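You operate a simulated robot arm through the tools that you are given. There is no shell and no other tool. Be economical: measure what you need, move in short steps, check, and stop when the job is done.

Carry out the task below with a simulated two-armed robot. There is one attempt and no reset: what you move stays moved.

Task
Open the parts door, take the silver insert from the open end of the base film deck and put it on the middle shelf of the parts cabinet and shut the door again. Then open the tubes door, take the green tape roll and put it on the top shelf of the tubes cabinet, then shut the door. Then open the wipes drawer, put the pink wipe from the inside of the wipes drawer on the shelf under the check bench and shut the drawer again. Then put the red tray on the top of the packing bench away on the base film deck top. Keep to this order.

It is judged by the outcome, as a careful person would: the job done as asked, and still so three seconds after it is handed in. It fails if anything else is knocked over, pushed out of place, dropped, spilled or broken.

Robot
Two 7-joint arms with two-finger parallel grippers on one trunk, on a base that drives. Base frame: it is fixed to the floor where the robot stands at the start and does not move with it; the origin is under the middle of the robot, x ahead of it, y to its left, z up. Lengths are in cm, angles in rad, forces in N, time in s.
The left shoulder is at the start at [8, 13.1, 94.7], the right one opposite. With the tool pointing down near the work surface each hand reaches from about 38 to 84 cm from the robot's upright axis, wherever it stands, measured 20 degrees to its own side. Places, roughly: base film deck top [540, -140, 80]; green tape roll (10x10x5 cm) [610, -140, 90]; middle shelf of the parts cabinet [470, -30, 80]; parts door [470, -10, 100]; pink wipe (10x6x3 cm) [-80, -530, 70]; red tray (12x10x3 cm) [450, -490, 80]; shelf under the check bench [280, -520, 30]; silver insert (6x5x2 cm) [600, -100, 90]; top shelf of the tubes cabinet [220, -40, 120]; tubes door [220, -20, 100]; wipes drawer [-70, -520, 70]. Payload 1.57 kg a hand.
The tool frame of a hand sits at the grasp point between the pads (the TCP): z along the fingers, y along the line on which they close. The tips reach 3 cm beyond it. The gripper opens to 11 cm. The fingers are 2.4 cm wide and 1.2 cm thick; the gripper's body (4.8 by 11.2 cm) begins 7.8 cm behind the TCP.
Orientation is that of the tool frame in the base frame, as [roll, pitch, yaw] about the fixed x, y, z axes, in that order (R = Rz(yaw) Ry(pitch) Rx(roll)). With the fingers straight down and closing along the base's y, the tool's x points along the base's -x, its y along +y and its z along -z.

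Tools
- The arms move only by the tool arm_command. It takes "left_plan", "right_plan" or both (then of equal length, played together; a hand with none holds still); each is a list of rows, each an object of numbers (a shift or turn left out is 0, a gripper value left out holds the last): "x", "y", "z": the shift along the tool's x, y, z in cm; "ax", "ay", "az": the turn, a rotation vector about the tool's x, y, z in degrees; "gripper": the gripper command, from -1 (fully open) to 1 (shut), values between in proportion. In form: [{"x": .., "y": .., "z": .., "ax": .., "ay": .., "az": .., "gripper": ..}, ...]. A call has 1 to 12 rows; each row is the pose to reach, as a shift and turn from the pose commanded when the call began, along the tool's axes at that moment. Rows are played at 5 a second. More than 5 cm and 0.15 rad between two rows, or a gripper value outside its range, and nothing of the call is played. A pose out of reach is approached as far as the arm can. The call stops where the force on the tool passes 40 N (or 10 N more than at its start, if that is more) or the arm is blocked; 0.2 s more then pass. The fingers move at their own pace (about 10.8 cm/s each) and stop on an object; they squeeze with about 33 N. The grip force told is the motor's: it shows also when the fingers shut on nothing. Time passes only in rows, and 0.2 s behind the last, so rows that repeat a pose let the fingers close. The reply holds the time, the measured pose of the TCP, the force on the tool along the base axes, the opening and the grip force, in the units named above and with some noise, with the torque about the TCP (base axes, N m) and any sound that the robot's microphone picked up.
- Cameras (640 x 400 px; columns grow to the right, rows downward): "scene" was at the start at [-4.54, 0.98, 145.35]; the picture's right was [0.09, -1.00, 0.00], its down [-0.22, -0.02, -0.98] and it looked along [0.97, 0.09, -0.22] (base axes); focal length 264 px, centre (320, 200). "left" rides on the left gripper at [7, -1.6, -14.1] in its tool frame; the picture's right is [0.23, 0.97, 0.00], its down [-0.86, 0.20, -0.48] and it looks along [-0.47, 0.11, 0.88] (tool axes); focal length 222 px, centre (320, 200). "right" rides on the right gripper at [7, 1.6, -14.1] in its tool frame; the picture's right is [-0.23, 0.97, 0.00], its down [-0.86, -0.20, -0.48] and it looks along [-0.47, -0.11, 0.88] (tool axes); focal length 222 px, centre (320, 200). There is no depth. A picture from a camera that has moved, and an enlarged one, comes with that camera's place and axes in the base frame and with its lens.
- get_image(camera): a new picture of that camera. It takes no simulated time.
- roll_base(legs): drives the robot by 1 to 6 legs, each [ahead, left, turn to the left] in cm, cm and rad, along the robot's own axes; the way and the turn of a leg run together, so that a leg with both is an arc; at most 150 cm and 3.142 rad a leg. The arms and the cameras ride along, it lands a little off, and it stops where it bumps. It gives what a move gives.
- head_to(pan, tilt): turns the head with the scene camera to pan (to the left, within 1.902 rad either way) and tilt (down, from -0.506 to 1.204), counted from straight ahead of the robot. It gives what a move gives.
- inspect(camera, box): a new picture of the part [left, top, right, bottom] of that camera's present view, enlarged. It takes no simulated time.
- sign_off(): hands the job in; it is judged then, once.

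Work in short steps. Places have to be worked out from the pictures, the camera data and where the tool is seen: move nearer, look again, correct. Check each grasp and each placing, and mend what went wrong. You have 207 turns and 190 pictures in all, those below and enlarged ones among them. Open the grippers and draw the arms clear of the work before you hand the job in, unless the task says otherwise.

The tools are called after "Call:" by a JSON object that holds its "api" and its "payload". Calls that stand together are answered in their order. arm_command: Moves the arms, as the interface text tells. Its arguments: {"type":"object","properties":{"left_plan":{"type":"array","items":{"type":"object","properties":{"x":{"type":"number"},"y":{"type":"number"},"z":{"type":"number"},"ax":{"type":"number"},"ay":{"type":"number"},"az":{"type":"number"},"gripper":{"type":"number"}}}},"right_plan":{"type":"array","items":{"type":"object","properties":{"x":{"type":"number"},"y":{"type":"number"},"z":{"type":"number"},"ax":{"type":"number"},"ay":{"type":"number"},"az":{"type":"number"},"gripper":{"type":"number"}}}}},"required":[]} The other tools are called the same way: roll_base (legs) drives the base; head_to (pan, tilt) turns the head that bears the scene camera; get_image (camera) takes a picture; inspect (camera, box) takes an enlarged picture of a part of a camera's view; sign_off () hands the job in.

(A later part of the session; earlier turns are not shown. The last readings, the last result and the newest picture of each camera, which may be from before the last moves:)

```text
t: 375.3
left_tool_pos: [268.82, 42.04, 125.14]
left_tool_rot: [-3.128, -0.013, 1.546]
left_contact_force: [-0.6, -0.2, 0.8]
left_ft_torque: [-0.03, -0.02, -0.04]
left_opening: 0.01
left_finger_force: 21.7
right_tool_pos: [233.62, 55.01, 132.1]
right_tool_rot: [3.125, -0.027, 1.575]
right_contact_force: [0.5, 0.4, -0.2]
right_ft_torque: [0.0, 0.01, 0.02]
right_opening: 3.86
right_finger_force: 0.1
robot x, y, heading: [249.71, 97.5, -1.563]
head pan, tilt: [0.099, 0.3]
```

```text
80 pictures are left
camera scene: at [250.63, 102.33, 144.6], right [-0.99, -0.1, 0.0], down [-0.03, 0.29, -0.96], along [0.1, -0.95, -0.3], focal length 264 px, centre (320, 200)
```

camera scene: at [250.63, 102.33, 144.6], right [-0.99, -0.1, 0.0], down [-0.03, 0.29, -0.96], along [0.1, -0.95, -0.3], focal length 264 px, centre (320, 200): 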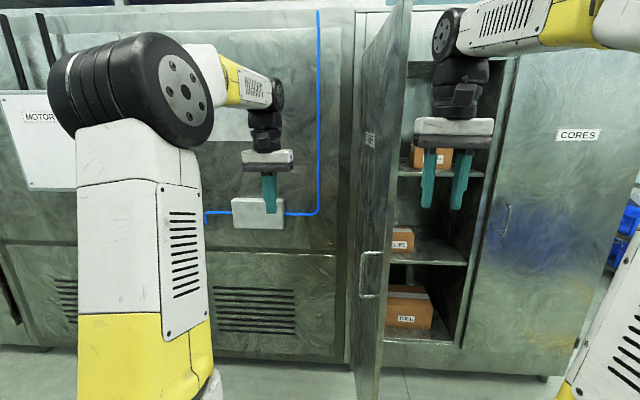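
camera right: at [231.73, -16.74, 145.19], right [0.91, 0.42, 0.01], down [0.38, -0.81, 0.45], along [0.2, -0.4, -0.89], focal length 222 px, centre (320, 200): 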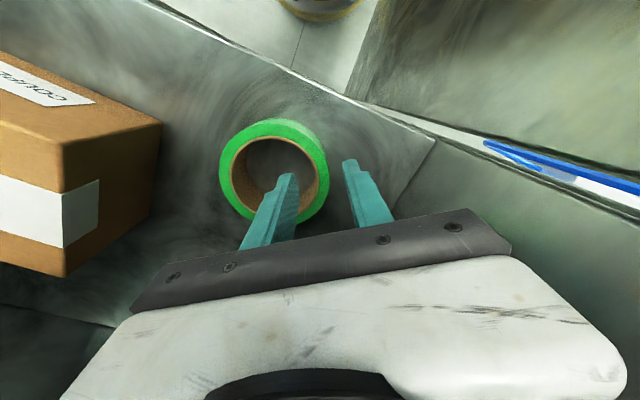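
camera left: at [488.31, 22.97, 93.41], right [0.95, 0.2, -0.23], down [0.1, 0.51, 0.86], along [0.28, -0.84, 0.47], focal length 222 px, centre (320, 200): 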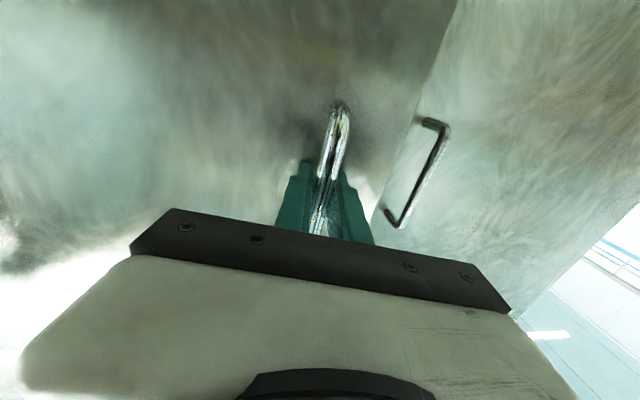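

I push the door toward -x along its arc.

Call:
{"api": "roll_base", "payload": {"legs": [[0, -26, 0], [7, -17, 0]]}}

Call:
{"api": "roll_base", "payload": {"legs": [[8, -13, 0], [10, -9, 0]]}}

Call:
{"api": "get_image", "payload": {"camera": "scene"}}

```text
t: 378.3
left_tool_pos: [225.78, 34.67, 125.08]
left_tool_rot: [-3.128, -0.011, 1.546]
left_contact_force: [0.7, -0.1, -0.5]
left_ft_torque: [-0.02, 0.01, 0.0]
left_opening: 0.02
left_finger_force: 21.5
right_tool_pos: [190.53, 47.86, 132.16]
right_tool_rot: [3.125, -0.028, 1.576]
right_contact_force: [0.4, -0.4, -0.6]
right_ft_torque: [-0.01, 0.02, 0.04]
right_opening: 3.84
right_finger_force: 0.1
robot x, y, heading: [206.55, 90.2, -1.568]
head pan, tilt: [0.099, 0.3]
```

```text
t: 380.6
left_tool_pos: [203.81, 16.61, 125.04]
left_tool_rot: [-3.126, -0.013, 1.547]
left_contact_force: [0.3, -0.9, 0.2]
left_ft_torque: [-0.01, 0.04, -0.05]
left_opening: 0.0
left_finger_force: 20.9
right_tool_pos: [168.58, 29.71, 132.09]
right_tool_rot: [3.125, -0.028, 1.575]
right_contact_force: [-0.1, 0.5, 0.9]
right_ft_torque: [-0.02, -0.01, -0.04]
right_opening: 3.83
right_finger_force: 0.0
robot x, y, heading: [185.04, 71.63, -1.568]
head pan, tilt: [0.099, 0.3]
```

```text
79 pictures are left
camera scene: at [185.67, 76.94, 144.6], right [-0.99, -0.1, 0.0], down [-0.03, 0.29, -0.96], along [0.1, -0.95, -0.3], focal length 264 px, centre (320, 200)
```

scene: 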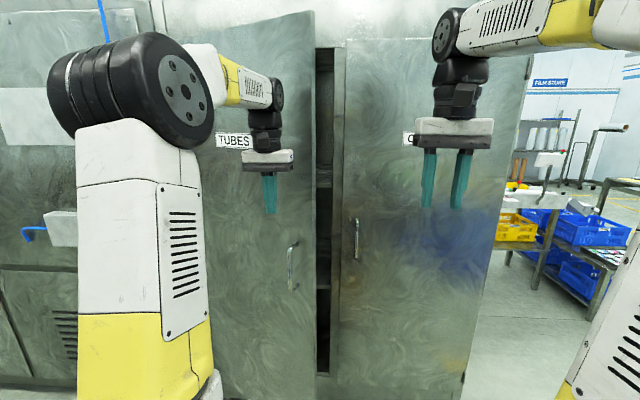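

Nearly closed. I push along -y to the stop.

Call:
{"api": "roll_base", "payload": {"legs": [[18, 0, 0]]}}

Call:
{"api": "roll_base", "payload": {"legs": [[12, 0, 0]]}}

Call:
{"api": "get_image", "payload": {"camera": "scene"}}

```text
t: 382.1
left_tool_pos: [203.99, -1.27, 125.07]
left_tool_rot: [-3.128, -0.013, 1.546]
left_contact_force: [-0.1, -0.4, 0.0]
left_ft_torque: [-0.01, -0.02, -0.03]
left_opening: 0.0
left_finger_force: 21.5
right_tool_pos: [168.76, 11.91, 132.24]
right_tool_rot: [3.124, -0.028, 1.576]
right_contact_force: [0.0, 0.4, 0.3]
right_ft_torque: [-0.04, 0.04, 0.04]
right_opening: 3.84
right_finger_force: 0.1
robot x, y, heading: [184.68, 54.01, -1.568]
head pan, tilt: [0.099, 0.3]
```

```text
t: 383.3
left_tool_pos: [203.95, -9.97, 125.06]
left_tool_rot: [-3.127, -0.032, 1.55]
left_contact_force: [-2.2, 7.3, -0.5]
left_ft_torque: [-0.78, -0.13, 0.07]
left_opening: 0.0
left_finger_force: 21.1
right_tool_pos: [168.81, 2.49, 132.07]
right_tool_rot: [3.125, -0.031, 1.574]
right_contact_force: [-0.2, 0.3, -0.4]
right_ft_torque: [0.03, 0.01, 0.01]
right_opening: 3.87
right_finger_force: 0.1
robot x, y, heading: [184.83, 44.8, -1.567]
head pan, tilt: [0.099, 0.3]
stopped in leg 1: the force on the tool passed its limit at 117 N (the readings are from after the stop); the commanded pose is now the measured one
```

```text
78 pictures are left
camera scene: at [185.76, 49.77, 144.6], right [-0.99, -0.1, 0.0], down [-0.03, 0.29, -0.96], along [0.1, -0.95, -0.3], focal length 264 px, centre (320, 200)
```

scene: 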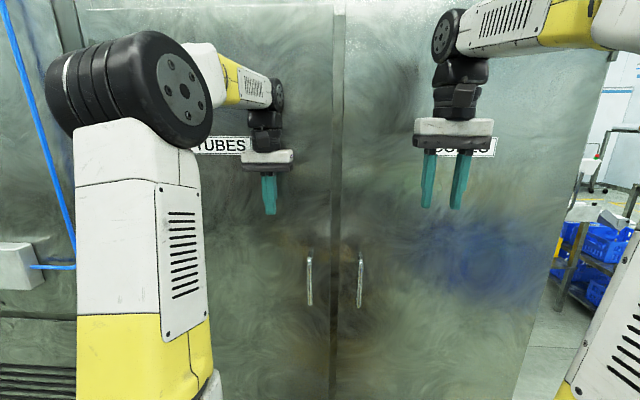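

Closed. I back off, verify, and tuck the left hand.

Call:
{"api": "roll_base", "payload": {"legs": [[-45, 0, 0]]}}

Call:
{"api": "arm_command", "payload": {"left_plan": [{"x": 4, "y": 1.5}, {"x": 8, "y": 3}, {"x": 12, "y": 4.5}, {"x": 16, "y": 6}, {"x": 18, "y": 7}]}}

Call:
{"api": "get_image", "payload": {"camera": "scene"}}

```text
t: 386.0
left_tool_pos: [203.96, 34.94, 125.06]
left_tool_rot: [-3.124, -0.031, 1.554]
left_contact_force: [-0.1, 0.1, 0.8]
left_ft_torque: [0.02, 0.02, -0.01]
left_opening: 0.0
left_finger_force: 21.2
right_tool_pos: [168.71, 47.22, 132.15]
right_tool_rot: [3.126, -0.03, 1.58]
right_contact_force: [-0.6, -0.3, 0.2]
right_ft_torque: [0.02, -0.04, -0.01]
right_opening: 3.88
right_finger_force: 0.0
robot x, y, heading: [184.58, 89.78, -1.56]
head pan, tilt: [0.099, 0.3]
```

```text
t: 387.2
left_tool_pos: [211.22, 53.05, 125.59]
left_tool_rot: [-3.126, -0.031, 1.554]
left_contact_force: [-0.3, -0.5, -0.2]
left_ft_torque: [-0.04, -0.01, -0.02]
left_opening: 0.0
left_finger_force: 21.3
right_tool_pos: [168.72, 47.31, 132.02]
right_tool_rot: [3.126, -0.03, 1.579]
right_contact_force: [0.2, -0.5, -0.9]
right_ft_torque: [0.05, 0.0, -0.01]
right_opening: 3.85
right_finger_force: 0.1
robot x, y, heading: [184.61, 89.97, -1.564]
head pan, tilt: [0.099, 0.3]
```

```text
77 pictures are left
camera scene: at [185.46, 94.57, 144.6], right [-0.99, -0.11, 0.0], down [-0.03, 0.29, -0.96], along [0.1, -0.95, -0.3], focal length 264 px, centre (320, 200)
```

scene: 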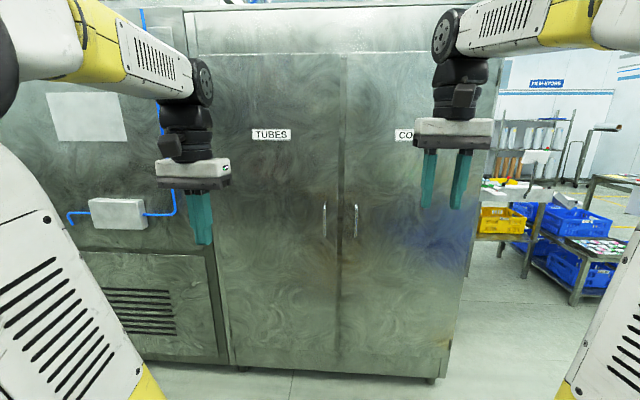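

Tubes door is flush. I strafe west toward the start area to find a route to the south benches.

Call:
{"api": "roll_base", "payload": {"legs": [[35, 0, 0], [0, -145, 0], [0, -30, 0]]}}

Call:
{"api": "head_to", "payload": {"pan": 0, "tilt": 0.4}}

Call:
{"api": "get_image", "payload": {"camera": "scene"}}

Call:
{"api": "head_to", "payload": {"pan": -0.8, "tilt": 0.4}}

Call:
{"api": "get_image", "payload": {"camera": "scene"}}

```text
t: 397.9
left_tool_pos: [37.04, 17.12, 125.53]
left_tool_rot: [-3.124, -0.03, 1.544]
left_contact_force: [-0.3, -0.8, 0.9]
left_ft_torque: [-0.04, 0.0, 0.0]
left_opening: 0.0
left_finger_force: 21.0
right_tool_pos: [-5.46, 11.79, 132.17]
right_tool_rot: [3.126, -0.03, 1.571]
right_contact_force: [0.6, -0.3, 0.5]
right_ft_torque: [0.0, 0.0, 0.03]
right_opening: 3.85
right_finger_force: 0.1
robot x, y, heading: [10.36, 54.35, -1.571]
head pan, tilt: [0.099, 0.3]
```

```text
t: 398.5
left_tool_pos: [37.01, 17.11, 125.49]
left_tool_rot: [-3.126, -0.032, 1.545]
left_contact_force: [0.3, 0.5, -0.3]
left_ft_torque: [0.02, 0.05, -0.01]
left_opening: 0.0
left_finger_force: 21.1
right_tool_pos: [-5.54, 11.79, 132.21]
right_tool_rot: [3.125, -0.03, 1.571]
right_contact_force: [0.2, 0.0, 0.2]
right_ft_torque: [0.03, 0.03, -0.01]
right_opening: 3.87
right_finger_force: 0.0
robot x, y, heading: [10.58, 54.26, -1.569]
head pan, tilt: [0.0, 0.4]
```

```text
76 pictures are left
camera scene: at [10.79, 59.06, 143.68], right [-1.0, 0.0, 0.0], down [0.0, 0.39, -0.92], along [0.0, -0.92, -0.39], focal length 264 px, centre (320, 200)
```

scene: 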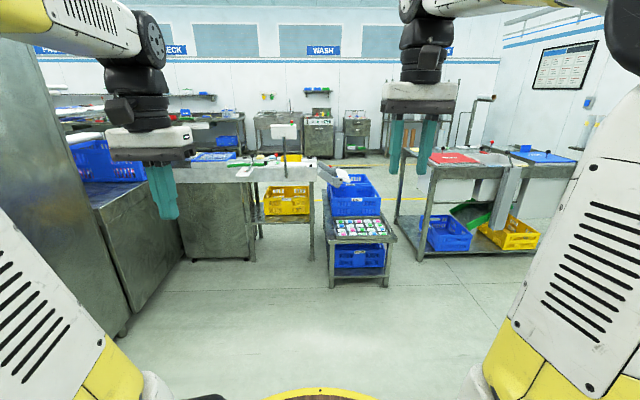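

```text
t: 399.6
left_tool_pos: [37.13, 17.18, 125.58]
left_tool_rot: [-3.127, -0.031, 1.544]
left_contact_force: [-0.1, -0.1, -0.4]
left_ft_torque: [0.0, 0.0, -0.04]
left_opening: 0.0
left_finger_force: 21.4
right_tool_pos: [-5.5, 11.9, 132.01]
right_tool_rot: [3.127, -0.029, 1.571]
right_contact_force: [0.3, -0.1, -0.4]
right_ft_torque: [-0.04, 0.0, 0.01]
right_opening: 3.88
right_finger_force: 0.1
robot x, y, heading: [10.84, 54.08, -1.567]
head pan, tilt: [-0.799, 0.4]
```

```text
75 pictures are left
camera scene: at [4.15, 61.86, 143.68], right [-0.7, 0.72, 0.0], down [0.28, 0.27, -0.92], along [-0.66, -0.64, -0.39], focal length 264 px, centre (320, 200)
```

scene: 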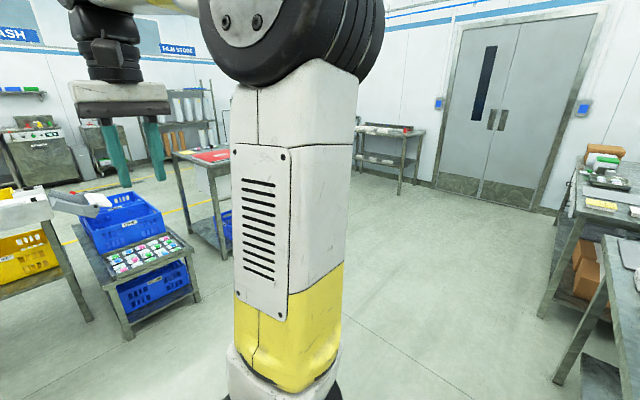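

The red-topped table blocks the direct way (35 cm gap), so I go around its west end. I turn to face -x and drive, then look.

Call:
{"api": "roll_base", "payload": {"legs": [[40, 0, 0], [0, 0, -1.57], [145, 0, 0]]}}

Call:
{"api": "head_to", "payload": {"pan": 0.6, "tilt": 0.4}}

Call:
{"api": "get_image", "payload": {"camera": "scene"}}

```text
t: 412.8
left_tool_pos: [-172.3, -9.44, 125.65]
left_tool_rot: [-3.124, -0.031, -0.041]
left_contact_force: [-0.4, 0.7, 0.6]
left_ft_torque: [-0.01, -0.01, 0.01]
left_opening: 0.0
left_finger_force: 21.1
right_tool_pos: [-176.86, 33.2, 132.09]
right_tool_rot: [3.127, -0.029, -0.016]
right_contact_force: [0.3, 0.3, -0.4]
right_ft_torque: [-0.02, 0.01, 0.02]
right_opening: 3.85
right_finger_force: 0.0
robot x, y, heading: [-134.61, 16.23, 3.124]
head pan, tilt: [-0.799, 0.4]
```

```text
t: 414.3
left_tool_pos: [-172.35, -9.25, 125.57]
left_tool_rot: [-3.126, -0.031, -0.042]
left_contact_force: [0.8, -0.2, -0.5]
left_ft_torque: [-0.01, -0.03, 0.0]
left_opening: 0.0
left_finger_force: 21.3
right_tool_pos: [-177.02, 33.4, 132.2]
right_tool_rot: [3.125, -0.028, -0.016]
right_contact_force: [0.2, 0.1, -0.4]
right_ft_torque: [-0.01, 0.03, -0.01]
right_opening: 3.82
right_finger_force: 0.1
robot x, y, heading: [-134.74, 16.72, 3.126]
head pan, tilt: [0.6, 0.4]
```

```text
74 pictures are left
camera scene: at [-128.37, 11.26, 143.68], right [-0.55, 0.83, 0.0], down [0.32, 0.21, -0.92], along [-0.77, -0.51, -0.39], focal length 264 px, centre (320, 200)
```

scene: 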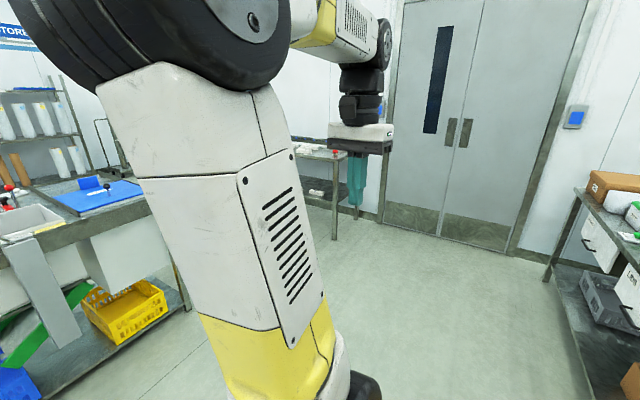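

The table ends at x≈-197 and the wall table starts at x≈-332, so x≈-262 is a good lane south.

Call:
{"api": "roll_base", "payload": {"legs": [[127, 0, 0], [0, 0, 1.585], [100, 0, 0]]}}

Call:
{"api": "head_to", "payload": {"pan": 0.4, "tilt": 0.35}}

Call:
{"api": "get_image", "payload": {"camera": "scene"}}

```text
t: 429.4
left_tool_pos: [-240.41, -118.42, 125.57]
left_tool_rot: [-3.125, -0.032, 1.516]
left_contact_force: [-0.2, 0.1, -0.2]
left_ft_torque: [0.02, -0.02, -0.03]
left_opening: 0.0
left_finger_force: 21.3
right_tool_pos: [-282.94, -122.55, 132.16]
right_tool_rot: [3.125, -0.03, 1.544]
right_contact_force: [-0.9, -0.5, -0.1]
right_ft_torque: [0.03, 0.01, -0.01]
right_opening: 3.82
right_finger_force: 0.0
robot x, y, heading: [-265.77, -80.59, -1.603]
head pan, tilt: [0.6, 0.4]
```

```text
t: 430.2
left_tool_pos: [-240.31, -118.56, 125.55]
left_tool_rot: [-3.125, -0.032, 1.518]
left_contact_force: [-0.3, 0.4, -0.5]
left_ft_torque: [0.01, -0.02, 0.02]
left_opening: 0.02
left_finger_force: 21.0
right_tool_pos: [-283.13, -122.48, 132.14]
right_tool_rot: [3.127, -0.029, 1.544]
right_contact_force: [0.0, 0.4, -0.1]
right_ft_torque: [-0.01, 0.05, 0.01]
right_opening: 3.86
right_finger_force: 0.0
robot x, y, heading: [-265.84, -80.55, -1.593]
head pan, tilt: [0.4, 0.351]
```

```text
73 pictures are left
camera scene: at [-261.76, -75.26, 144.13], right [-0.93, -0.36, 0.0], down [-0.12, 0.32, -0.94], along [0.34, -0.87, -0.34], focal length 264 px, centre (320, 200)
```

scene: 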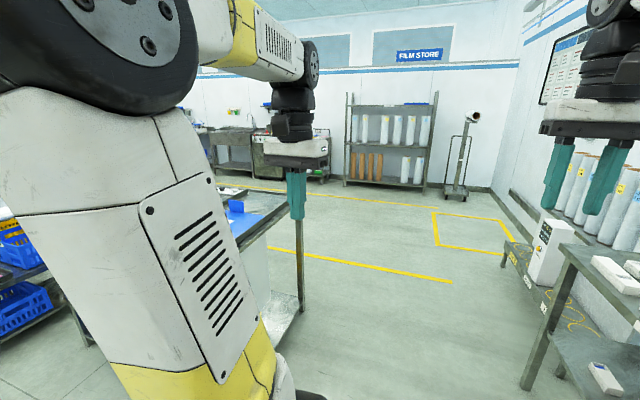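

Clear lane. I go on south to y≈-300 and turn to face the south wall units near x≈-80.

Call:
{"api": "roll_base", "payload": {"legs": [[145, 5, 0], [90, 0, 0]]}}

Call:
{"api": "head_to", "payload": {"pan": 0.6, "tilt": 0.35}}

Call:
{"api": "get_image", "payload": {"camera": "scene"}}

```text
t: 441.7
left_tool_pos: [-244.62, -353.68, 125.48]
left_tool_rot: [-3.125, -0.03, 1.501]
left_contact_force: [0.0, 0.6, -0.2]
left_ft_torque: [0.01, -0.01, -0.02]
left_opening: 0.01
left_finger_force: 21.0
right_tool_pos: [-287.41, -357.14, 132.02]
right_tool_rot: [3.127, -0.03, 1.528]
right_contact_force: [0.6, 0.0, 0.0]
right_ft_torque: [0.01, -0.02, 0.01]
right_opening: 3.85
right_finger_force: 0.1
robot x, y, heading: [-269.87, -315.74, -1.614]
head pan, tilt: [0.4, 0.351]
```

```text
t: 442.4
left_tool_pos: [-244.6, -353.69, 125.49]
left_tool_rot: [-3.127, -0.032, 1.501]
left_contact_force: [-0.2, 0.4, -0.8]
left_ft_torque: [0.01, 0.02, -0.01]
left_opening: 0.01
left_finger_force: 20.8
right_tool_pos: [-287.55, -357.17, 132.2]
right_tool_rot: [3.125, -0.03, 1.526]
right_contact_force: [0.1, 0.4, 0.4]
right_ft_torque: [-0.02, 0.0, -0.01]
right_opening: 3.86
right_finger_force: 0.0
robot x, y, heading: [-269.4, -315.09, -1.616]
head pan, tilt: [0.6, 0.351]
```

```text
72 pictures are left
camera scene: at [-263.8, -309.3, 144.13], right [-0.85, -0.53, 0.0], down [-0.18, 0.29, -0.94], along [0.5, -0.8, -0.34], focal length 264 px, centre (320, 200)
```

scene: 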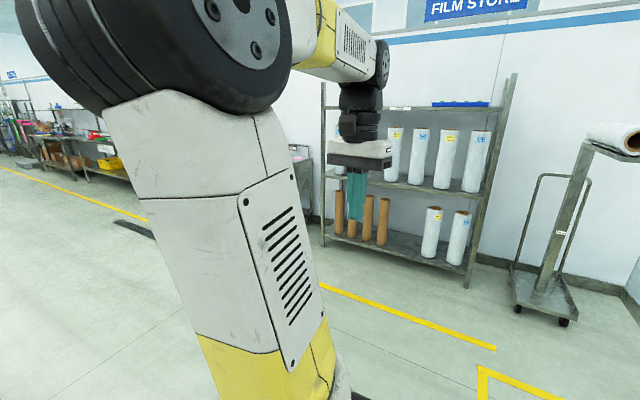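

I turn to +x, drive to x≈-85, and turn to face the south wall.

Call:
{"api": "roll_base", "payload": {"legs": [[0, 0, 1.616], [145, 0, 0], [42, 0, 0], [0, 0, -1.57]]}}

Call:
{"api": "head_to", "payload": {"pan": 0, "tilt": 0.35}}

Call:
{"api": "get_image", "payload": {"camera": "scene"}}

```text
t: 459.5
left_tool_pos: [-56.45, -352.47, 125.57]
left_tool_rot: [-3.125, -0.032, 1.553]
left_contact_force: [-0.2, 0.3, 1.0]
left_ft_torque: [0.03, 0.0, 0.02]
left_opening: 0.01
left_finger_force: 21.4
right_tool_pos: [-99.25, -358.07, 132.12]
right_tool_rot: [3.126, -0.029, 1.581]
right_contact_force: [-1.3, 0.4, 1.1]
right_ft_torque: [0.03, -0.01, -0.02]
right_opening: 3.87
right_finger_force: 0.1
robot x, y, heading: [-83.43, -315.57, -1.559]
head pan, tilt: [0.6, 0.351]
```

```text
t: 460.5
left_tool_pos: [-56.63, -352.38, 125.59]
left_tool_rot: [-3.126, -0.031, 1.555]
left_contact_force: [0.8, 0.1, -0.2]
left_ft_torque: [-0.02, -0.01, 0.03]
left_opening: 0.0
left_finger_force: 21.2
right_tool_pos: [-99.04, -358.12, 132.09]
right_tool_rot: [3.125, -0.03, 1.581]
right_contact_force: [-0.5, -0.5, -0.9]
right_ft_torque: [-0.02, -0.02, 0.02]
right_opening: 3.86
right_finger_force: 0.0
robot x, y, heading: [-83.4, -315.4, -1.563]
head pan, tilt: [0.0, 0.351]
```

```text
71 pictures are left
camera scene: at [-83.34, -310.78, 144.13], right [-1.0, -0.01, 0.0], down [0.0, 0.34, -0.94], along [0.01, -0.94, -0.34], focal length 264 px, centre (320, 200)
```

scene: 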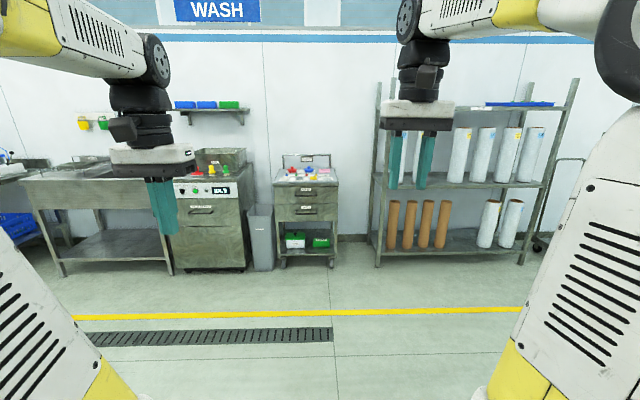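

The cart with drawers is ahead. I zoom in on it.

Call:
{"api": "inspect", "payload": {"camera": "scene", "box": [250, 140, 370, 275]}}

```text
2.96 times, centred on (310, 208) of scene
camera zoom: at [-83.34, -310.78, 144.13], right [-1.0, -0.01, 0.0], down [0.0, 0.34, -0.94], along [0.01, -0.94, -0.34], focal length 782 px, centre (350, 178)
```

zoom: 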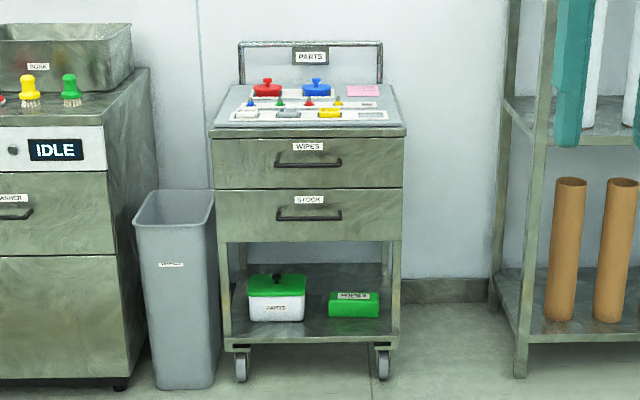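

The WIPES drawer is the upper one, with a horizontal bar handle near (-70,-512,74). I approach and turn the right hand to point forward with a vertical grip.

Call:
{"api": "roll_base", "payload": {"legs": [[105, 32, 0]]}}

Call:
{"api": "arm_command", "payload": {"right_plan": [{"x": -1, "z": 4, "ax": 4.9, "ay": -4.9, "az": -4.9, "gripper": -1}, {"x": -2, "z": 8, "ax": 9.8, "ay": -9.8, "az": -9.8}, {"x": -3, "z": 12, "ax": 14.7, "ay": -14.7, "az": -14.7}, {"x": -4, "z": 16, "ax": 19.6, "ay": -19.6, "az": -19.6}, {"x": -5, "z": 20, "ax": 24.5, "ay": -24.5, "az": -24.5}, {"x": -6, "z": 24, "ax": 29.4, "ay": -29.4, "az": -29.4}, {"x": -7, "z": 28, "ax": 34.3, "ay": -34.3, "az": -34.3}, {"x": -8, "z": 32, "ax": 39.2, "ay": -39.2, "az": -39.2}, {"x": -9, "z": 36, "ax": 44.1, "ay": -44.1, "az": -44.1}, {"x": -10, "z": 40, "ax": 49, "ay": -49, "az": -49}, {"x": -11, "z": 44, "ax": 53.9, "ay": -53.9, "az": -53.9}, {"x": -12, "z": 48, "ax": 58.8, "ay": -58.8, "az": -58.8}]}}

Call:
{"api": "get_image", "payload": {"camera": "scene"}}

```text
t: 466.1
left_tool_pos: [-23.64, -457.65, 125.5]
left_tool_rot: [-3.126, -0.029, 1.549]
left_contact_force: [0.4, -0.1, 0.3]
left_ft_torque: [0.01, 0.0, -0.03]
left_opening: 0.01
left_finger_force: 21.0
right_tool_pos: [-66.41, -463.19, 132.07]
right_tool_rot: [3.125, -0.029, 1.576]
right_contact_force: [1.0, -0.2, 0.0]
right_ft_torque: [0.01, 0.0, 0.0]
right_opening: 3.87
right_finger_force: 0.2
robot x, y, heading: [-50.56, -421.12, -1.568]
head pan, tilt: [0.0, 0.351]
```

```text
t: 468.7
left_tool_pos: [-23.81, -457.99, 125.44]
left_tool_rot: [-3.125, -0.033, 1.55]
left_contact_force: [0.1, 0.2, 0.3]
left_ft_torque: [-0.09, 0.02, 0.02]
left_opening: 0.01
left_finger_force: 20.9
right_tool_pos: [-65.77, -475.0, 84.28]
right_tool_rot: [-1.781, 0.179, 2.939]
right_contact_force: [-0.2, -0.3, -0.5]
right_ft_torque: [0.01, 0.02, 0.0]
right_opening: 11.01
right_finger_force: 0.0
right hand out of reach, approached as far as the arm can: row 7, 8, 9, 10, 11
robot x, y, heading: [-50.23, -420.86, -1.563]
head pan, tilt: [0.0, 0.351]
```

```text
69 pictures are left
camera scene: at [-50.34, -416.39, 144.14], right [-1.0, -0.01, 0.0], down [0.0, 0.35, -0.94], along [0.01, -0.94, -0.35], focal length 264 px, centre (320, 200)
```

scene: 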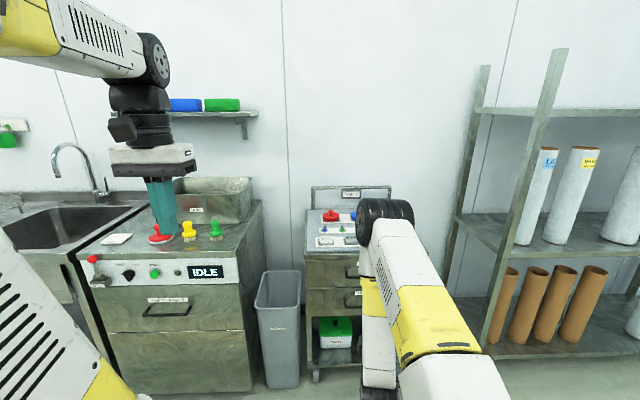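

Most of the rotation is done; I finish the last 18°.

Call:
{"api": "arm_command", "payload": {"right_plan": [{"ax": 4.9, "ay": -4.9, "az": -4.9}, {"ax": 9.8, "ay": -9.8, "az": -9.8}, {"ax": 10.5, "ay": -10.5, "az": -10.5}, {"ax": 10.5, "ay": -10.5, "az": -10.5}]}}

Call:
{"api": "get_image", "payload": {"camera": "right"}}

```text
t: 469.7
left_tool_pos: [-23.82, -457.55, 125.7]
left_tool_rot: [-3.125, -0.032, 1.549]
left_contact_force: [-0.5, 0.7, -0.5]
left_ft_torque: [0.01, 0.0, -0.02]
left_opening: 0.02
left_finger_force: 21.5
right_tool_pos: [-65.42, -473.86, 83.79]
right_tool_rot: [-1.599, 0.015, -3.136]
right_contact_force: [-0.7, -0.6, -0.6]
right_ft_torque: [-0.01, 0.02, -0.01]
right_opening: 10.99
right_finger_force: 0.0
robot x, y, heading: [-50.37, -420.68, -1.567]
head pan, tilt: [0.0, 0.351]
```

```text
68 pictures are left
camera right: at [-72.66, -459.66, 82.53], right [0.24, 0.03, -0.97], down [0.85, 0.48, 0.23], along [0.47, -0.88, 0.09], focal length 222 px, centre (320, 200)
```

right: 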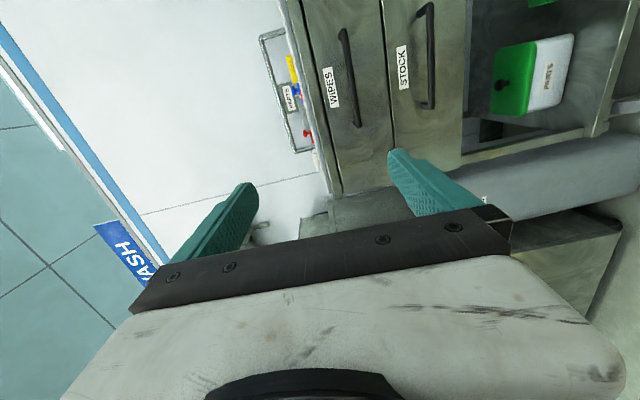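

Handle located at ≈(-71,-516,74.2). I lower and shift the hand, then roll forward 34 cm.

Call:
{"api": "arm_command", "payload": {"right_plan": [{"x": 2, "y": 4}, {"x": 4, "y": 8}, {"x": 5.4, "y": 9.6}, {"x": 5.4, "y": 9.6}]}}

Call:
{"api": "roll_base", "payload": {"legs": [[33, 0, 0]]}}

Call:
{"api": "get_image", "payload": {"camera": "right"}}

```text
t: 470.7
left_tool_pos: [-23.79, -457.79, 125.59]
left_tool_rot: [-3.126, -0.03, 1.551]
left_contact_force: [0.4, 0.0, 0.4]
left_ft_torque: [-0.02, 0.0, 0.0]
left_opening: 0.01
left_finger_force: 20.9
right_tool_pos: [-70.84, -473.74, 74.1]
right_tool_rot: [-1.598, 0.016, -3.137]
right_contact_force: [0.1, 0.8, 0.5]
right_ft_torque: [0.03, 0.02, -0.01]
right_opening: 11.01
right_finger_force: 0.0
robot x, y, heading: [-50.08, -420.54, -1.563]
head pan, tilt: [0.0, 0.351]
```

```text
t: 472.9
left_tool_pos: [-23.61, -490.64, 125.63]
left_tool_rot: [-3.125, -0.034, 1.549]
left_contact_force: [-0.3, -0.8, 0.4]
left_ft_torque: [-0.02, 0.0, 0.01]
left_opening: 0.0
left_finger_force: 21.3
right_tool_pos: [-70.73, -506.46, 74.19]
right_tool_rot: [-1.601, 0.016, -3.137]
right_contact_force: [-0.3, -0.5, 0.2]
right_ft_torque: [-0.03, 0.01, 0.01]
right_opening: 11.0
right_finger_force: 0.0
robot x, y, heading: [-50.64, -453.76, -1.566]
head pan, tilt: [0.0, 0.351]
```

```text
67 pictures are left
camera right: at [-77.83, -492.3, 72.81], right [0.24, 0.03, -0.97], down [0.85, 0.48, 0.23], along [0.47, -0.88, 0.09], focal length 222 px, centre (320, 200)
```

right: 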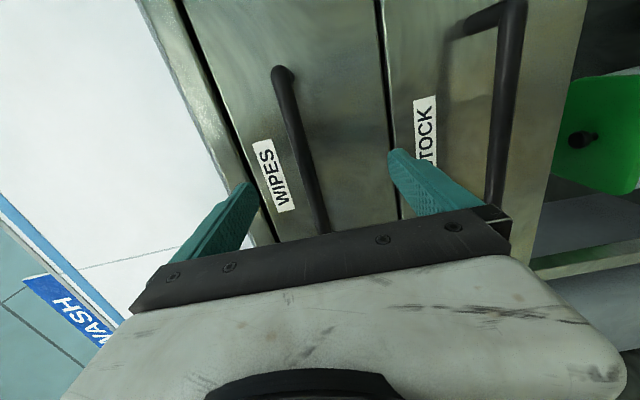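

Bar is between the fingers. I advance in 1 cm steps until light contact.

Call:
{"api": "arm_command", "payload": {"right_plan": [{"z": 1.5}, {"z": 3}, {"z": 4.5}, {"z": 6}, {"z": 7}, {"z": 8}, {"z": 9}]}}

Call:
{"api": "get_image", "payload": {"camera": "right"}}

```text
t: 473.8
left_tool_pos: [-23.6, -490.52, 125.63]
left_tool_rot: [-3.125, -0.032, 1.548]
left_contact_force: [0.4, -0.4, -0.6]
left_ft_torque: [-0.05, 0.02, -0.02]
left_opening: 0.0
left_finger_force: 21.6
right_tool_pos: [-70.76, -510.96, 73.91]
right_tool_rot: [-1.6, 0.013, -3.137]
right_contact_force: [1.7, 10.9, 5.0]
right_ft_torque: [-0.92, 0.08, 0.17]
right_opening: 10.98
right_finger_force: 0.0
robot x, y, heading: [-50.24, -453.46, -1.566]
head pan, tilt: [0.0, 0.351]
stopped in row 4 (right hand): the force on the tool passed its limit at 65 N (the readings are from after the stop); the commanded pose is now the measured one
```

```text
66 pictures are left
camera right: at [-77.89, -496.71, 72.72], right [0.24, 0.03, -0.97], down [0.85, 0.48, 0.22], along [0.47, -0.88, 0.09], focal length 222 px, centre (320, 200)
```

right: 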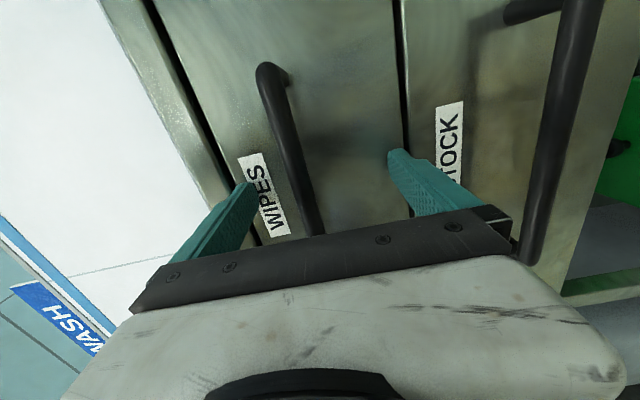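

Tips touch the drawer face (y≈-514). I back off 0.5, shift up 0.8 and close in stages.

Call:
{"api": "arm_command", "payload": {"right_plan": [{"z": -0.5, "y": -0.8}, {"z": -0.5, "y": -0.8, "gripper": -0.2}, {"z": -0.5, "y": -0.8, "gripper": 0.3}, {"z": -0.5, "y": -0.8, "gripper": 0.5}, {"z": -0.5, "y": -0.8, "gripper": 0.5}]}}

Call:
{"api": "get_image", "payload": {"camera": "right"}}

```text
t: 475.0
left_tool_pos: [-23.68, -490.58, 125.53]
left_tool_rot: [-3.125, -0.032, 1.548]
left_contact_force: [0.0, -0.2, 0.3]
left_ft_torque: [0.01, -0.02, -0.03]
left_opening: 0.0
left_finger_force: 21.7
right_tool_pos: [-70.8, -510.57, 74.74]
right_tool_rot: [-1.604, 0.014, -3.138]
right_contact_force: [-0.6, 0.7, 0.6]
right_ft_torque: [-0.01, 0.0, -0.01]
right_opening: 2.73
right_finger_force: 0.1
robot x, y, heading: [-50.4, -453.96, -1.565]
head pan, tilt: [0.0, 0.351]
```

```text
65 pictures are left
camera right: at [-77.95, -496.34, 73.48], right [0.24, 0.03, -0.97], down [0.85, 0.47, 0.23], along [0.47, -0.88, 0.09], focal length 222 px, centre (320, 200)
```

right: 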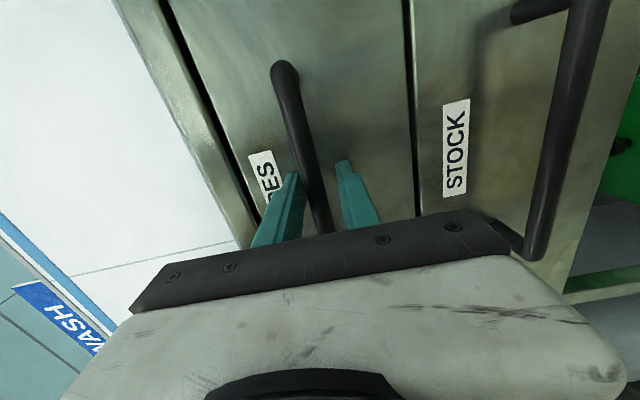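

Bar lies between the fingers. I close fully.

Call:
{"api": "arm_command", "payload": {"right_plan": [{"gripper": 0.8}, {"gripper": 1}, {"gripper": 1}]}}

```text
t: 475.8
left_tool_pos: [-23.74, -490.46, 125.61]
left_tool_rot: [-3.126, -0.032, 1.549]
left_contact_force: [-0.1, -0.3, 0.8]
left_ft_torque: [-0.03, 0.01, 0.02]
left_opening: 0.02
left_finger_force: 21.5
right_tool_pos: [-70.85, -510.61, 74.9]
right_tool_rot: [-1.597, 0.009, -3.139]
right_contact_force: [-0.8, 2.6, 24.4]
right_ft_torque: [0.11, 0.75, 0.19]
right_opening: 1.38
right_finger_force: 30.3
robot x, y, heading: [-50.23, -453.79, -1.569]
head pan, tilt: [0.0, 0.351]
```

Gripped (1.38 cm). I pull the drawer open with the base.

Call:
{"api": "roll_base", "payload": {"legs": [[-15, 0, 0]]}}

Call:
{"api": "roll_base", "payload": {"legs": [[-13, 0, 0]]}}

Call:
{"api": "head_to", "payload": {"pan": -0.1, "tilt": 0.6}}

Call:
{"api": "get_image", "payload": {"camera": "scene"}}

```text
t: 477.2
left_tool_pos: [-23.95, -477.42, 125.5]
left_tool_rot: [-3.127, -0.031, 1.545]
left_contact_force: [-0.2, 0.2, -0.4]
left_ft_torque: [0.0, -0.02, -0.03]
left_opening: 0.02
left_finger_force: 21.1
right_tool_pos: [-71.27, -497.38, 74.88]
right_tool_rot: [-1.596, 0.007, 3.136]
right_contact_force: [1.1, 0.8, -0.1]
right_ft_torque: [-0.01, 0.54, -0.12]
right_opening: 1.36
right_finger_force: 29.7
robot x, y, heading: [-49.98, -440.78, -1.571]
head pan, tilt: [0.0, 0.351]
stopped in leg 1: the force on the tool passed its limit at 40 N (the readings are from after the stop); the commanded pose is now the measured one
```

```text
t: 478.4
left_tool_pos: [-23.9, -464.33, 125.66]
left_tool_rot: [-3.127, -0.033, 1.546]
left_contact_force: [-0.3, 0.1, 0.5]
left_ft_torque: [-0.02, 0.02, 0.0]
left_opening: 0.0
left_finger_force: 21.1
right_tool_pos: [-71.52, -484.28, 74.9]
right_tool_rot: [-1.597, 0.007, 3.133]
right_contact_force: [-28.9, -1.5, 1.8]
right_ft_torque: [-0.01, 0.72, 0.16]
right_opening: 1.41
right_finger_force: 30.4
robot x, y, heading: [-50.26, -426.95, -1.571]
head pan, tilt: [0.0, 0.351]
```

```text
t: 479.2
left_tool_pos: [-23.88, -464.38, 125.59]
left_tool_rot: [-3.128, -0.033, 1.546]
left_contact_force: [-1.2, 0.5, 0.2]
left_ft_torque: [0.0, 0.05, 0.02]
left_opening: 0.03
left_finger_force: 21.2
right_tool_pos: [-71.48, -484.26, 74.88]
right_tool_rot: [-1.597, 0.005, 3.133]
right_contact_force: [-3.6, -0.6, -2.5]
right_ft_torque: [-0.05, 0.53, -0.12]
right_opening: 1.34
right_finger_force: 29.4
robot x, y, heading: [-50.31, -427.38, -1.571]
head pan, tilt: [-0.099, 0.6]
```

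```text
64 pictures are left
camera scene: at [-51.12, -422.05, 141.86], right [-1.0, 0.1, 0.0], down [0.06, 0.56, -0.83], along [-0.08, -0.82, -0.56], focal length 264 px, centre (320, 200)
```

scene: 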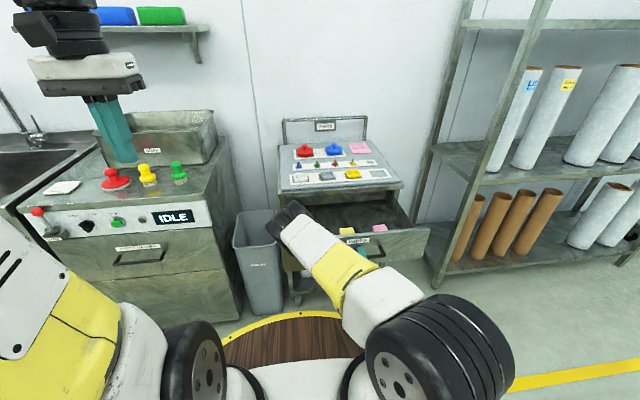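

Open by 26 cm; the pink wipe lies in the drawer with a yellow one. I pull 4 cm more, then release and back off.

Call:
{"api": "roll_base", "payload": {"legs": [[-4, 0, 0]]}}

Call:
{"api": "arm_command", "payload": {"right_plan": [{"gripper": 0.3}, {"gripper": -1}, {"gripper": -1}, {"gripper": -1}]}}

Call:
{"api": "roll_base", "payload": {"legs": [[-14, 0, 0]]}}

```text
t: 480.1
left_tool_pos: [-23.97, -460.52, 125.59]
left_tool_rot: [-3.126, -0.031, 1.548]
left_contact_force: [-1.1, -1.0, 0.5]
left_ft_torque: [-0.02, -0.02, 0.01]
left_opening: 0.0
left_finger_force: 21.5
right_tool_pos: [-71.52, -480.4, 74.91]
right_tool_rot: [-1.596, 0.005, 3.133]
right_contact_force: [-13.1, -28.1, -7.9]
right_ft_torque: [-0.1, 0.58, 0.1]
right_opening: 1.4
right_finger_force: 30.1
robot x, y, heading: [-50.53, -423.4, -1.571]
head pan, tilt: [-0.099, 0.6]
```

```text
t: 481.1
left_tool_pos: [-23.93, -460.3, 125.59]
left_tool_rot: [-3.127, -0.031, 1.548]
left_contact_force: [0.4, -0.4, 0.0]
left_ft_torque: [0.05, 0.01, -0.01]
left_opening: 0.0
left_finger_force: 21.5
right_tool_pos: [-71.49, -480.41, 75.01]
right_tool_rot: [-1.596, 0.006, 3.133]
right_contact_force: [0.4, 0.0, 0.1]
right_ft_torque: [-0.01, 0.0, 0.01]
right_opening: 11.0
right_finger_force: 0.2
robot x, y, heading: [-50.48, -423.23, -1.568]
head pan, tilt: [-0.099, 0.6]
```

```text
t: 482.4
left_tool_pos: [-23.96, -446.25, 125.55]
left_tool_rot: [-3.124, -0.033, 1.546]
left_contact_force: [-0.4, 1.1, -0.1]
left_ft_torque: [-0.03, -0.03, 0.03]
left_opening: 0.0
left_finger_force: 20.8
right_tool_pos: [-71.6, -466.12, 74.83]
right_tool_rot: [-1.594, 0.006, 3.133]
right_contact_force: [0.4, 0.2, 0.5]
right_ft_torque: [0.03, 0.0, 0.01]
right_opening: 11.01
right_finger_force: 0.0
robot x, y, heading: [-50.6, -409.06, -1.568]
head pan, tilt: [-0.099, 0.6]
```

I fold the right hand back to the down pose while raising it.

Call:
{"api": "arm_command", "payload": {"right_plan": [{"y": -3.5, "ax": -4.9, "ay": 4.9, "az": 4.9}, {"y": -7, "ax": -9.8, "ay": 9.8, "az": 9.8}, {"y": -10.5, "ax": -14.7, "ay": 14.7, "az": 14.7}, {"y": -14, "ax": -19.6, "ay": 19.6, "az": 19.6}, {"y": -17.5, "ax": -24.5, "ay": 24.5, "az": 24.5}, {"y": -21, "ax": -29.4, "ay": 29.4, "az": 29.4}, {"y": -24.5, "ax": -34.3, "ay": 34.3, "az": 34.3}, {"y": -28, "ax": -39.2, "ay": 39.2, "az": 39.2}, {"y": -31.5, "ax": -44.1, "ay": 44.1, "az": 44.1}, {"y": -35, "ax": -49, "ay": 49, "az": 49}, {"y": -38.5, "ax": -53.9, "ay": 53.9, "az": 53.9}, {"y": -42, "ax": -58.8, "ay": 58.8, "az": 58.8}]}}

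Call:
{"api": "arm_command", "payload": {"right_plan": [{"ax": -4.9, "ay": 4.9, "az": 4.9}, {"ax": -9.8, "ay": 9.8, "az": 9.8}, {"ax": -10.5, "ay": 10.5, "az": 10.5}]}}

Call:
{"api": "inspect", "payload": {"camera": "scene", "box": [250, 100, 450, 260]}}

```text
t: 485.0
left_tool_pos: [-23.86, -446.23, 125.61]
left_tool_rot: [-3.127, -0.032, 1.547]
left_contact_force: [-0.4, -0.6, -0.8]
left_ft_torque: [0.0, -0.01, 0.01]
left_opening: 0.0
left_finger_force: 21.1
right_tool_pos: [-71.79, -467.09, 117.07]
right_tool_rot: [-2.954, 0.143, 1.761]
right_contact_force: [-0.9, 0.3, -0.1]
right_ft_torque: [-0.02, 0.0, -0.01]
right_opening: 11.02
right_finger_force: 0.1
robot x, y, heading: [-50.05, -409.13, -1.564]
head pan, tilt: [-0.099, 0.6]
```

```text
t: 485.8
left_tool_pos: [-23.97, -446.13, 125.64]
left_tool_rot: [-3.126, -0.03, 1.547]
left_contact_force: [0.1, -1.2, 0.4]
left_ft_torque: [-0.02, 0.01, -0.01]
left_opening: 0.02
left_finger_force: 21.9
right_tool_pos: [-71.81, -467.14, 117.01]
right_tool_rot: [3.135, -0.026, 1.561]
right_contact_force: [0.3, -0.1, -0.7]
right_ft_torque: [-0.02, 0.02, 0.02]
right_opening: 11.01
right_finger_force: 0.1
robot x, y, heading: [-50.34, -409.01, -1.574]
head pan, tilt: [-0.099, 0.6]
```

```text
2.50 times, centred on (350, 180) of scene
camera zoom: at [-51.15, -403.85, 141.85], right [-1.0, 0.1, 0.0], down [0.06, 0.56, -0.82], along [-0.08, -0.82, -0.57], focal length 660 px, centre (245, 250)
```

zoom: 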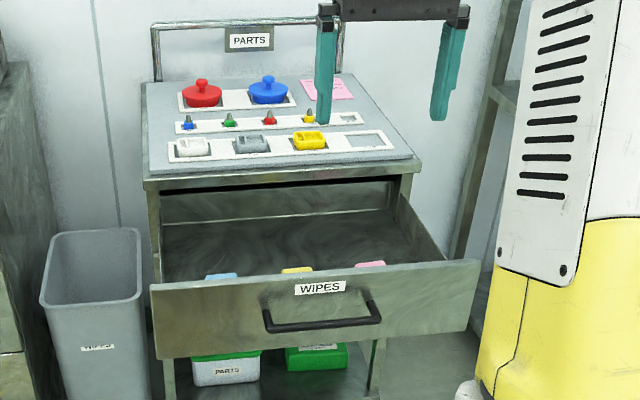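

The right hand is already pointing down, so it will pick. Three wipes (blue, yellow, pink) lie near the drawer front; I move the right hand above the pink one.

Call:
{"api": "roll_base", "payload": {"legs": [[28, -12, 0]]}}

Call:
{"api": "get_image", "payload": {"camera": "right"}}

```text
t: 487.9
left_tool_pos: [-36.21, -474.15, 125.62]
left_tool_rot: [-3.125, -0.033, 1.549]
left_contact_force: [-0.1, 0.2, 0.3]
left_ft_torque: [-0.02, -0.02, -0.02]
left_opening: 0.0
left_finger_force: 21.1
right_tool_pos: [-83.91, -495.04, 116.94]
right_tool_rot: [3.136, -0.026, 1.564]
right_contact_force: [-0.8, 0.8, 0.1]
right_ft_torque: [-0.03, 0.01, -0.01]
right_opening: 10.99
right_finger_force: 0.1
robot x, y, heading: [-62.87, -436.86, -1.571]
head pan, tilt: [-0.099, 0.6]
```

```text
62 pictures are left
camera right: at [-82.35, -488.44, 131.32], right [0.97, -0.23, 0.0], down [-0.21, -0.87, 0.46], along [-0.11, -0.44, -0.89], focal length 222 px, centre (320, 200)
```

right: 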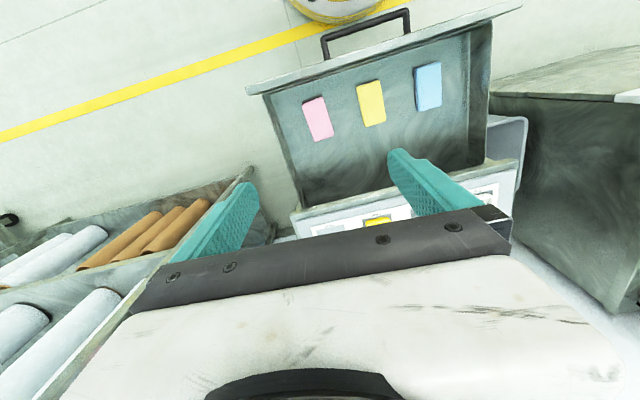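

Pink wipe is at ≈(-85,-495.6), 6 cm across in x. I align and descend to z≈88, then re-measure.

Call:
{"api": "arm_command", "payload": {"right_plan": [{"x": -1.8, "y": -0.9, "z": 4, "gripper": -0.55}, {"x": -1.8, "y": -0.9, "z": 8.5}, {"x": -1.8, "y": -0.9, "z": 13}, {"x": -1.8, "y": -0.9, "z": 17.5}, {"x": -1.8, "y": -0.9, "z": 22}, {"x": -1.8, "y": -0.9, "z": 26.5}, {"x": -1.8, "y": -0.9, "z": 29}, {"x": -1.8, "y": -0.9, "z": 29}]}}

Call:
{"api": "get_image", "payload": {"camera": "right"}}

```text
t: 489.7
left_tool_pos: [-36.04, -473.95, 125.49]
left_tool_rot: [-3.127, -0.032, 1.549]
left_contact_force: [0.2, -0.1, 1.2]
left_ft_torque: [-0.03, -0.02, 0.03]
left_opening: 0.0
left_finger_force: 20.9
right_tool_pos: [-84.48, -496.25, 87.93]
right_tool_rot: [3.137, -0.024, 1.564]
right_contact_force: [-0.2, -0.2, 0.4]
right_ft_torque: [0.03, -0.03, 0.0]
right_opening: 8.52
right_finger_force: 0.0
robot x, y, heading: [-62.4, -437.17, -1.565]
head pan, tilt: [-0.099, 0.6]
```

```text
61 pictures are left
camera right: at [-83.09, -489.49, 102.29], right [0.97, -0.23, 0.0], down [-0.21, -0.86, 0.46], along [-0.11, -0.44, -0.89], focal length 222 px, centre (320, 200)
```

right: 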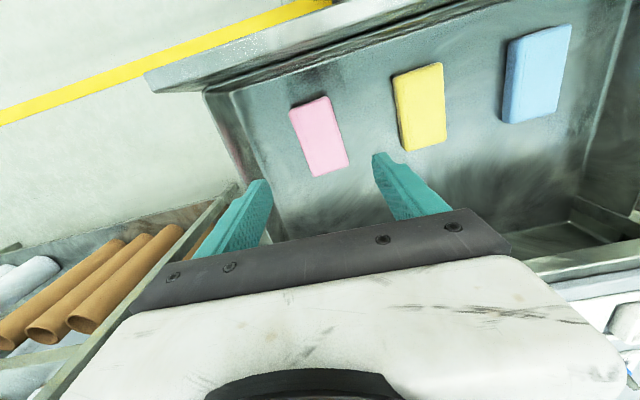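

Wipe confirmed at (-84.8,-495.4), z≈70. I descend carefully until the tips touch the drawer floor or reach z≈71.

Call:
{"api": "arm_command", "payload": {"right_plan": [{"z": 4.5}, {"z": 9}, {"z": 12}, {"z": 13.5}, {"z": 14.5}, {"z": 15.3}]}}

Call:
{"api": "get_image", "payload": {"camera": "right"}}

```text
t: 491.1
left_tool_pos: [-36.1, -474.08, 125.4]
left_tool_rot: [-3.126, -0.031, 1.548]
left_contact_force: [0.1, -0.8, -0.6]
left_ft_torque: [-0.04, 0.03, -0.01]
left_opening: 0.01
left_finger_force: 21.1
right_tool_pos: [-84.45, -495.85, 72.54]
right_tool_rot: [3.135, -0.023, 1.563]
right_contact_force: [0.4, -0.1, 0.6]
right_ft_torque: [0.02, 0.0, -0.07]
right_opening: 8.52
right_finger_force: 0.0
robot x, y, heading: [-62.51, -436.86, -1.568]
head pan, tilt: [-0.099, 0.6]
```

```text
60 pictures are left
camera right: at [-83.01, -489.16, 86.94], right [0.97, -0.23, 0.0], down [-0.21, -0.87, 0.46], along [-0.11, -0.44, -0.89], focal length 222 px, centre (320, 200)
```

right: 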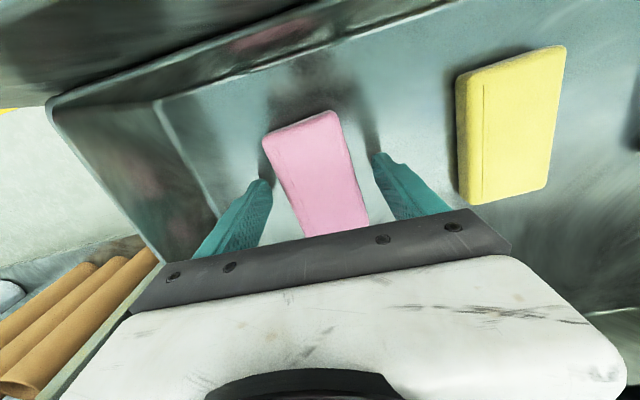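

The fingers straddle the wipe near the floor. I lower 0.5 cm and close.

Call:
{"api": "arm_command", "payload": {"right_plan": [{"z": 0.6}, {"z": 0.6, "gripper": 0.2}, {"z": 0.6, "gripper": 1}, {"z": 0.6, "gripper": 1}]}}

Call:
{"api": "arm_command", "payload": {"right_plan": [{"z": -3}, {"z": -7}, {"z": -11}, {"z": -15}, {"z": -20}, {"z": -25}, {"z": -30}, {"z": -34}]}}

Call:
{"api": "get_image", "payload": {"camera": "right"}}

```text
t: 492.1
left_tool_pos: [-36.05, -473.95, 125.57]
left_tool_rot: [-3.127, -0.033, 1.547]
left_contact_force: [0.3, -0.4, -0.8]
left_ft_torque: [-0.04, 0.02, 0.0]
left_opening: 0.02
left_finger_force: 21.0
right_tool_pos: [-84.63, -495.84, 72.01]
right_tool_rot: [3.137, -0.021, 1.564]
right_contact_force: [-6.0, -2.1, 11.8]
right_ft_torque: [-0.13, 0.57, 0.03]
right_opening: 5.91
right_finger_force: 32.9
robot x, y, heading: [-62.81, -437.19, -1.567]
head pan, tilt: [-0.099, 0.6]
```

```text
t: 493.9
left_tool_pos: [-35.99, -473.94, 125.63]
left_tool_rot: [-3.127, -0.031, 1.548]
left_contact_force: [-0.9, 0.0, 0.5]
left_ft_torque: [0.0, -0.01, -0.01]
left_opening: 0.0
left_finger_force: 21.6
right_tool_pos: [-84.51, -496.58, 106.08]
right_tool_rot: [3.137, -0.026, 1.563]
right_contact_force: [0.4, 0.1, -0.6]
right_ft_torque: [0.05, 0.02, 0.02]
right_opening: 5.82
right_finger_force: 32.9
robot x, y, heading: [-62.59, -437.28, -1.565]
head pan, tilt: [-0.099, 0.6]
```

```text
59 pictures are left
camera right: at [-83.11, -490.04, 120.48], right [0.97, -0.23, 0.0], down [-0.21, -0.87, 0.46], along [-0.11, -0.44, -0.89], focal length 222 px, centre (320, 200)
```

right: 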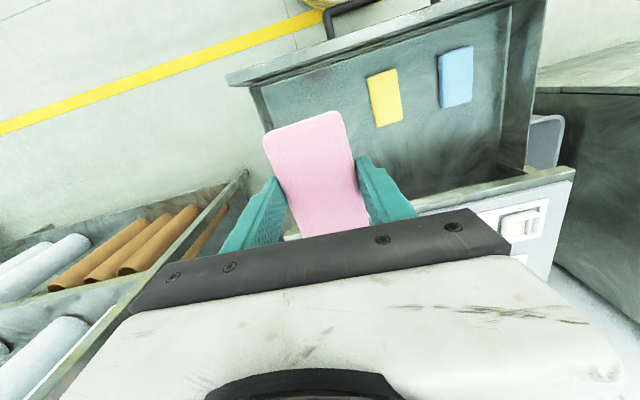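

The pink wipe is held. I back off, turn to +x and drive toward the check bench.

Call:
{"api": "roll_base", "payload": {"legs": [[-45, 0, 0], [0, 0, 1.567], [145, 0, 0], [145, 0, 0]]}}

Call:
{"api": "head_to", "payload": {"pan": -0.8, "tilt": 0.45}}

Call:
{"api": "get_image", "payload": {"camera": "scene"}}

```text
t: 514.0
left_tool_pos: [264.42, -359.05, 125.67]
left_tool_rot: [-3.125, -0.031, -3.141]
left_contact_force: [0.9, -0.9, -0.1]
left_ft_torque: [0.03, -0.01, -0.01]
left_opening: 0.01
left_finger_force: 20.8
right_tool_pos: [288.16, -407.05, 106.06]
right_tool_rot: [3.136, -0.024, -3.126]
right_contact_force: [-0.3, -0.4, -1.1]
right_ft_torque: [0.01, 0.0, 0.01]
right_opening: 5.67
right_finger_force: 32.7
robot x, y, heading: [228.13, -386.01, 0.025]
head pan, tilt: [-0.099, 0.6]
```

```text
t: 515.1
left_tool_pos: [264.45, -359.17, 125.6]
left_tool_rot: [-3.127, -0.031, -3.14]
left_contact_force: [0.2, -0.2, 0.2]
left_ft_torque: [0.0, 0.0, 0.01]
left_opening: 0.02
left_finger_force: 21.5
right_tool_pos: [288.14, -407.06, 106.05]
right_tool_rot: [3.136, -0.026, -3.124]
right_contact_force: [-1.0, 0.0, -0.2]
right_ft_torque: [-0.01, 0.01, -0.01]
right_opening: 5.69
right_finger_force: 33.1
robot x, y, heading: [227.78, -386.39, 0.024]
head pan, tilt: [-0.799, 0.45]
```

```text
58 pictures are left
camera scene: at [220.78, -393.17, 143.21], right [-0.7, -0.72, 0.0], down [-0.31, 0.3, -0.9], along [0.64, -0.63, -0.44], focal length 264 px, centre (320, 200)
```

scene: 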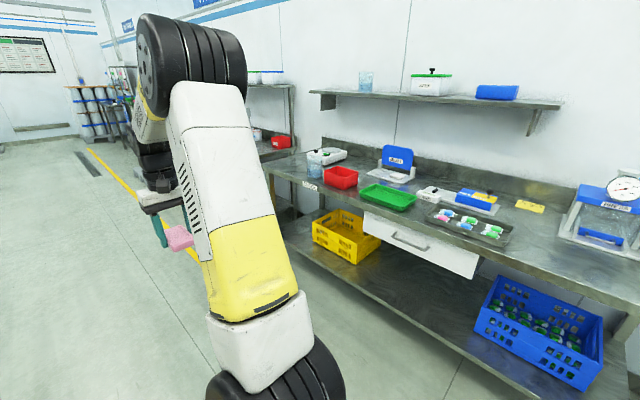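

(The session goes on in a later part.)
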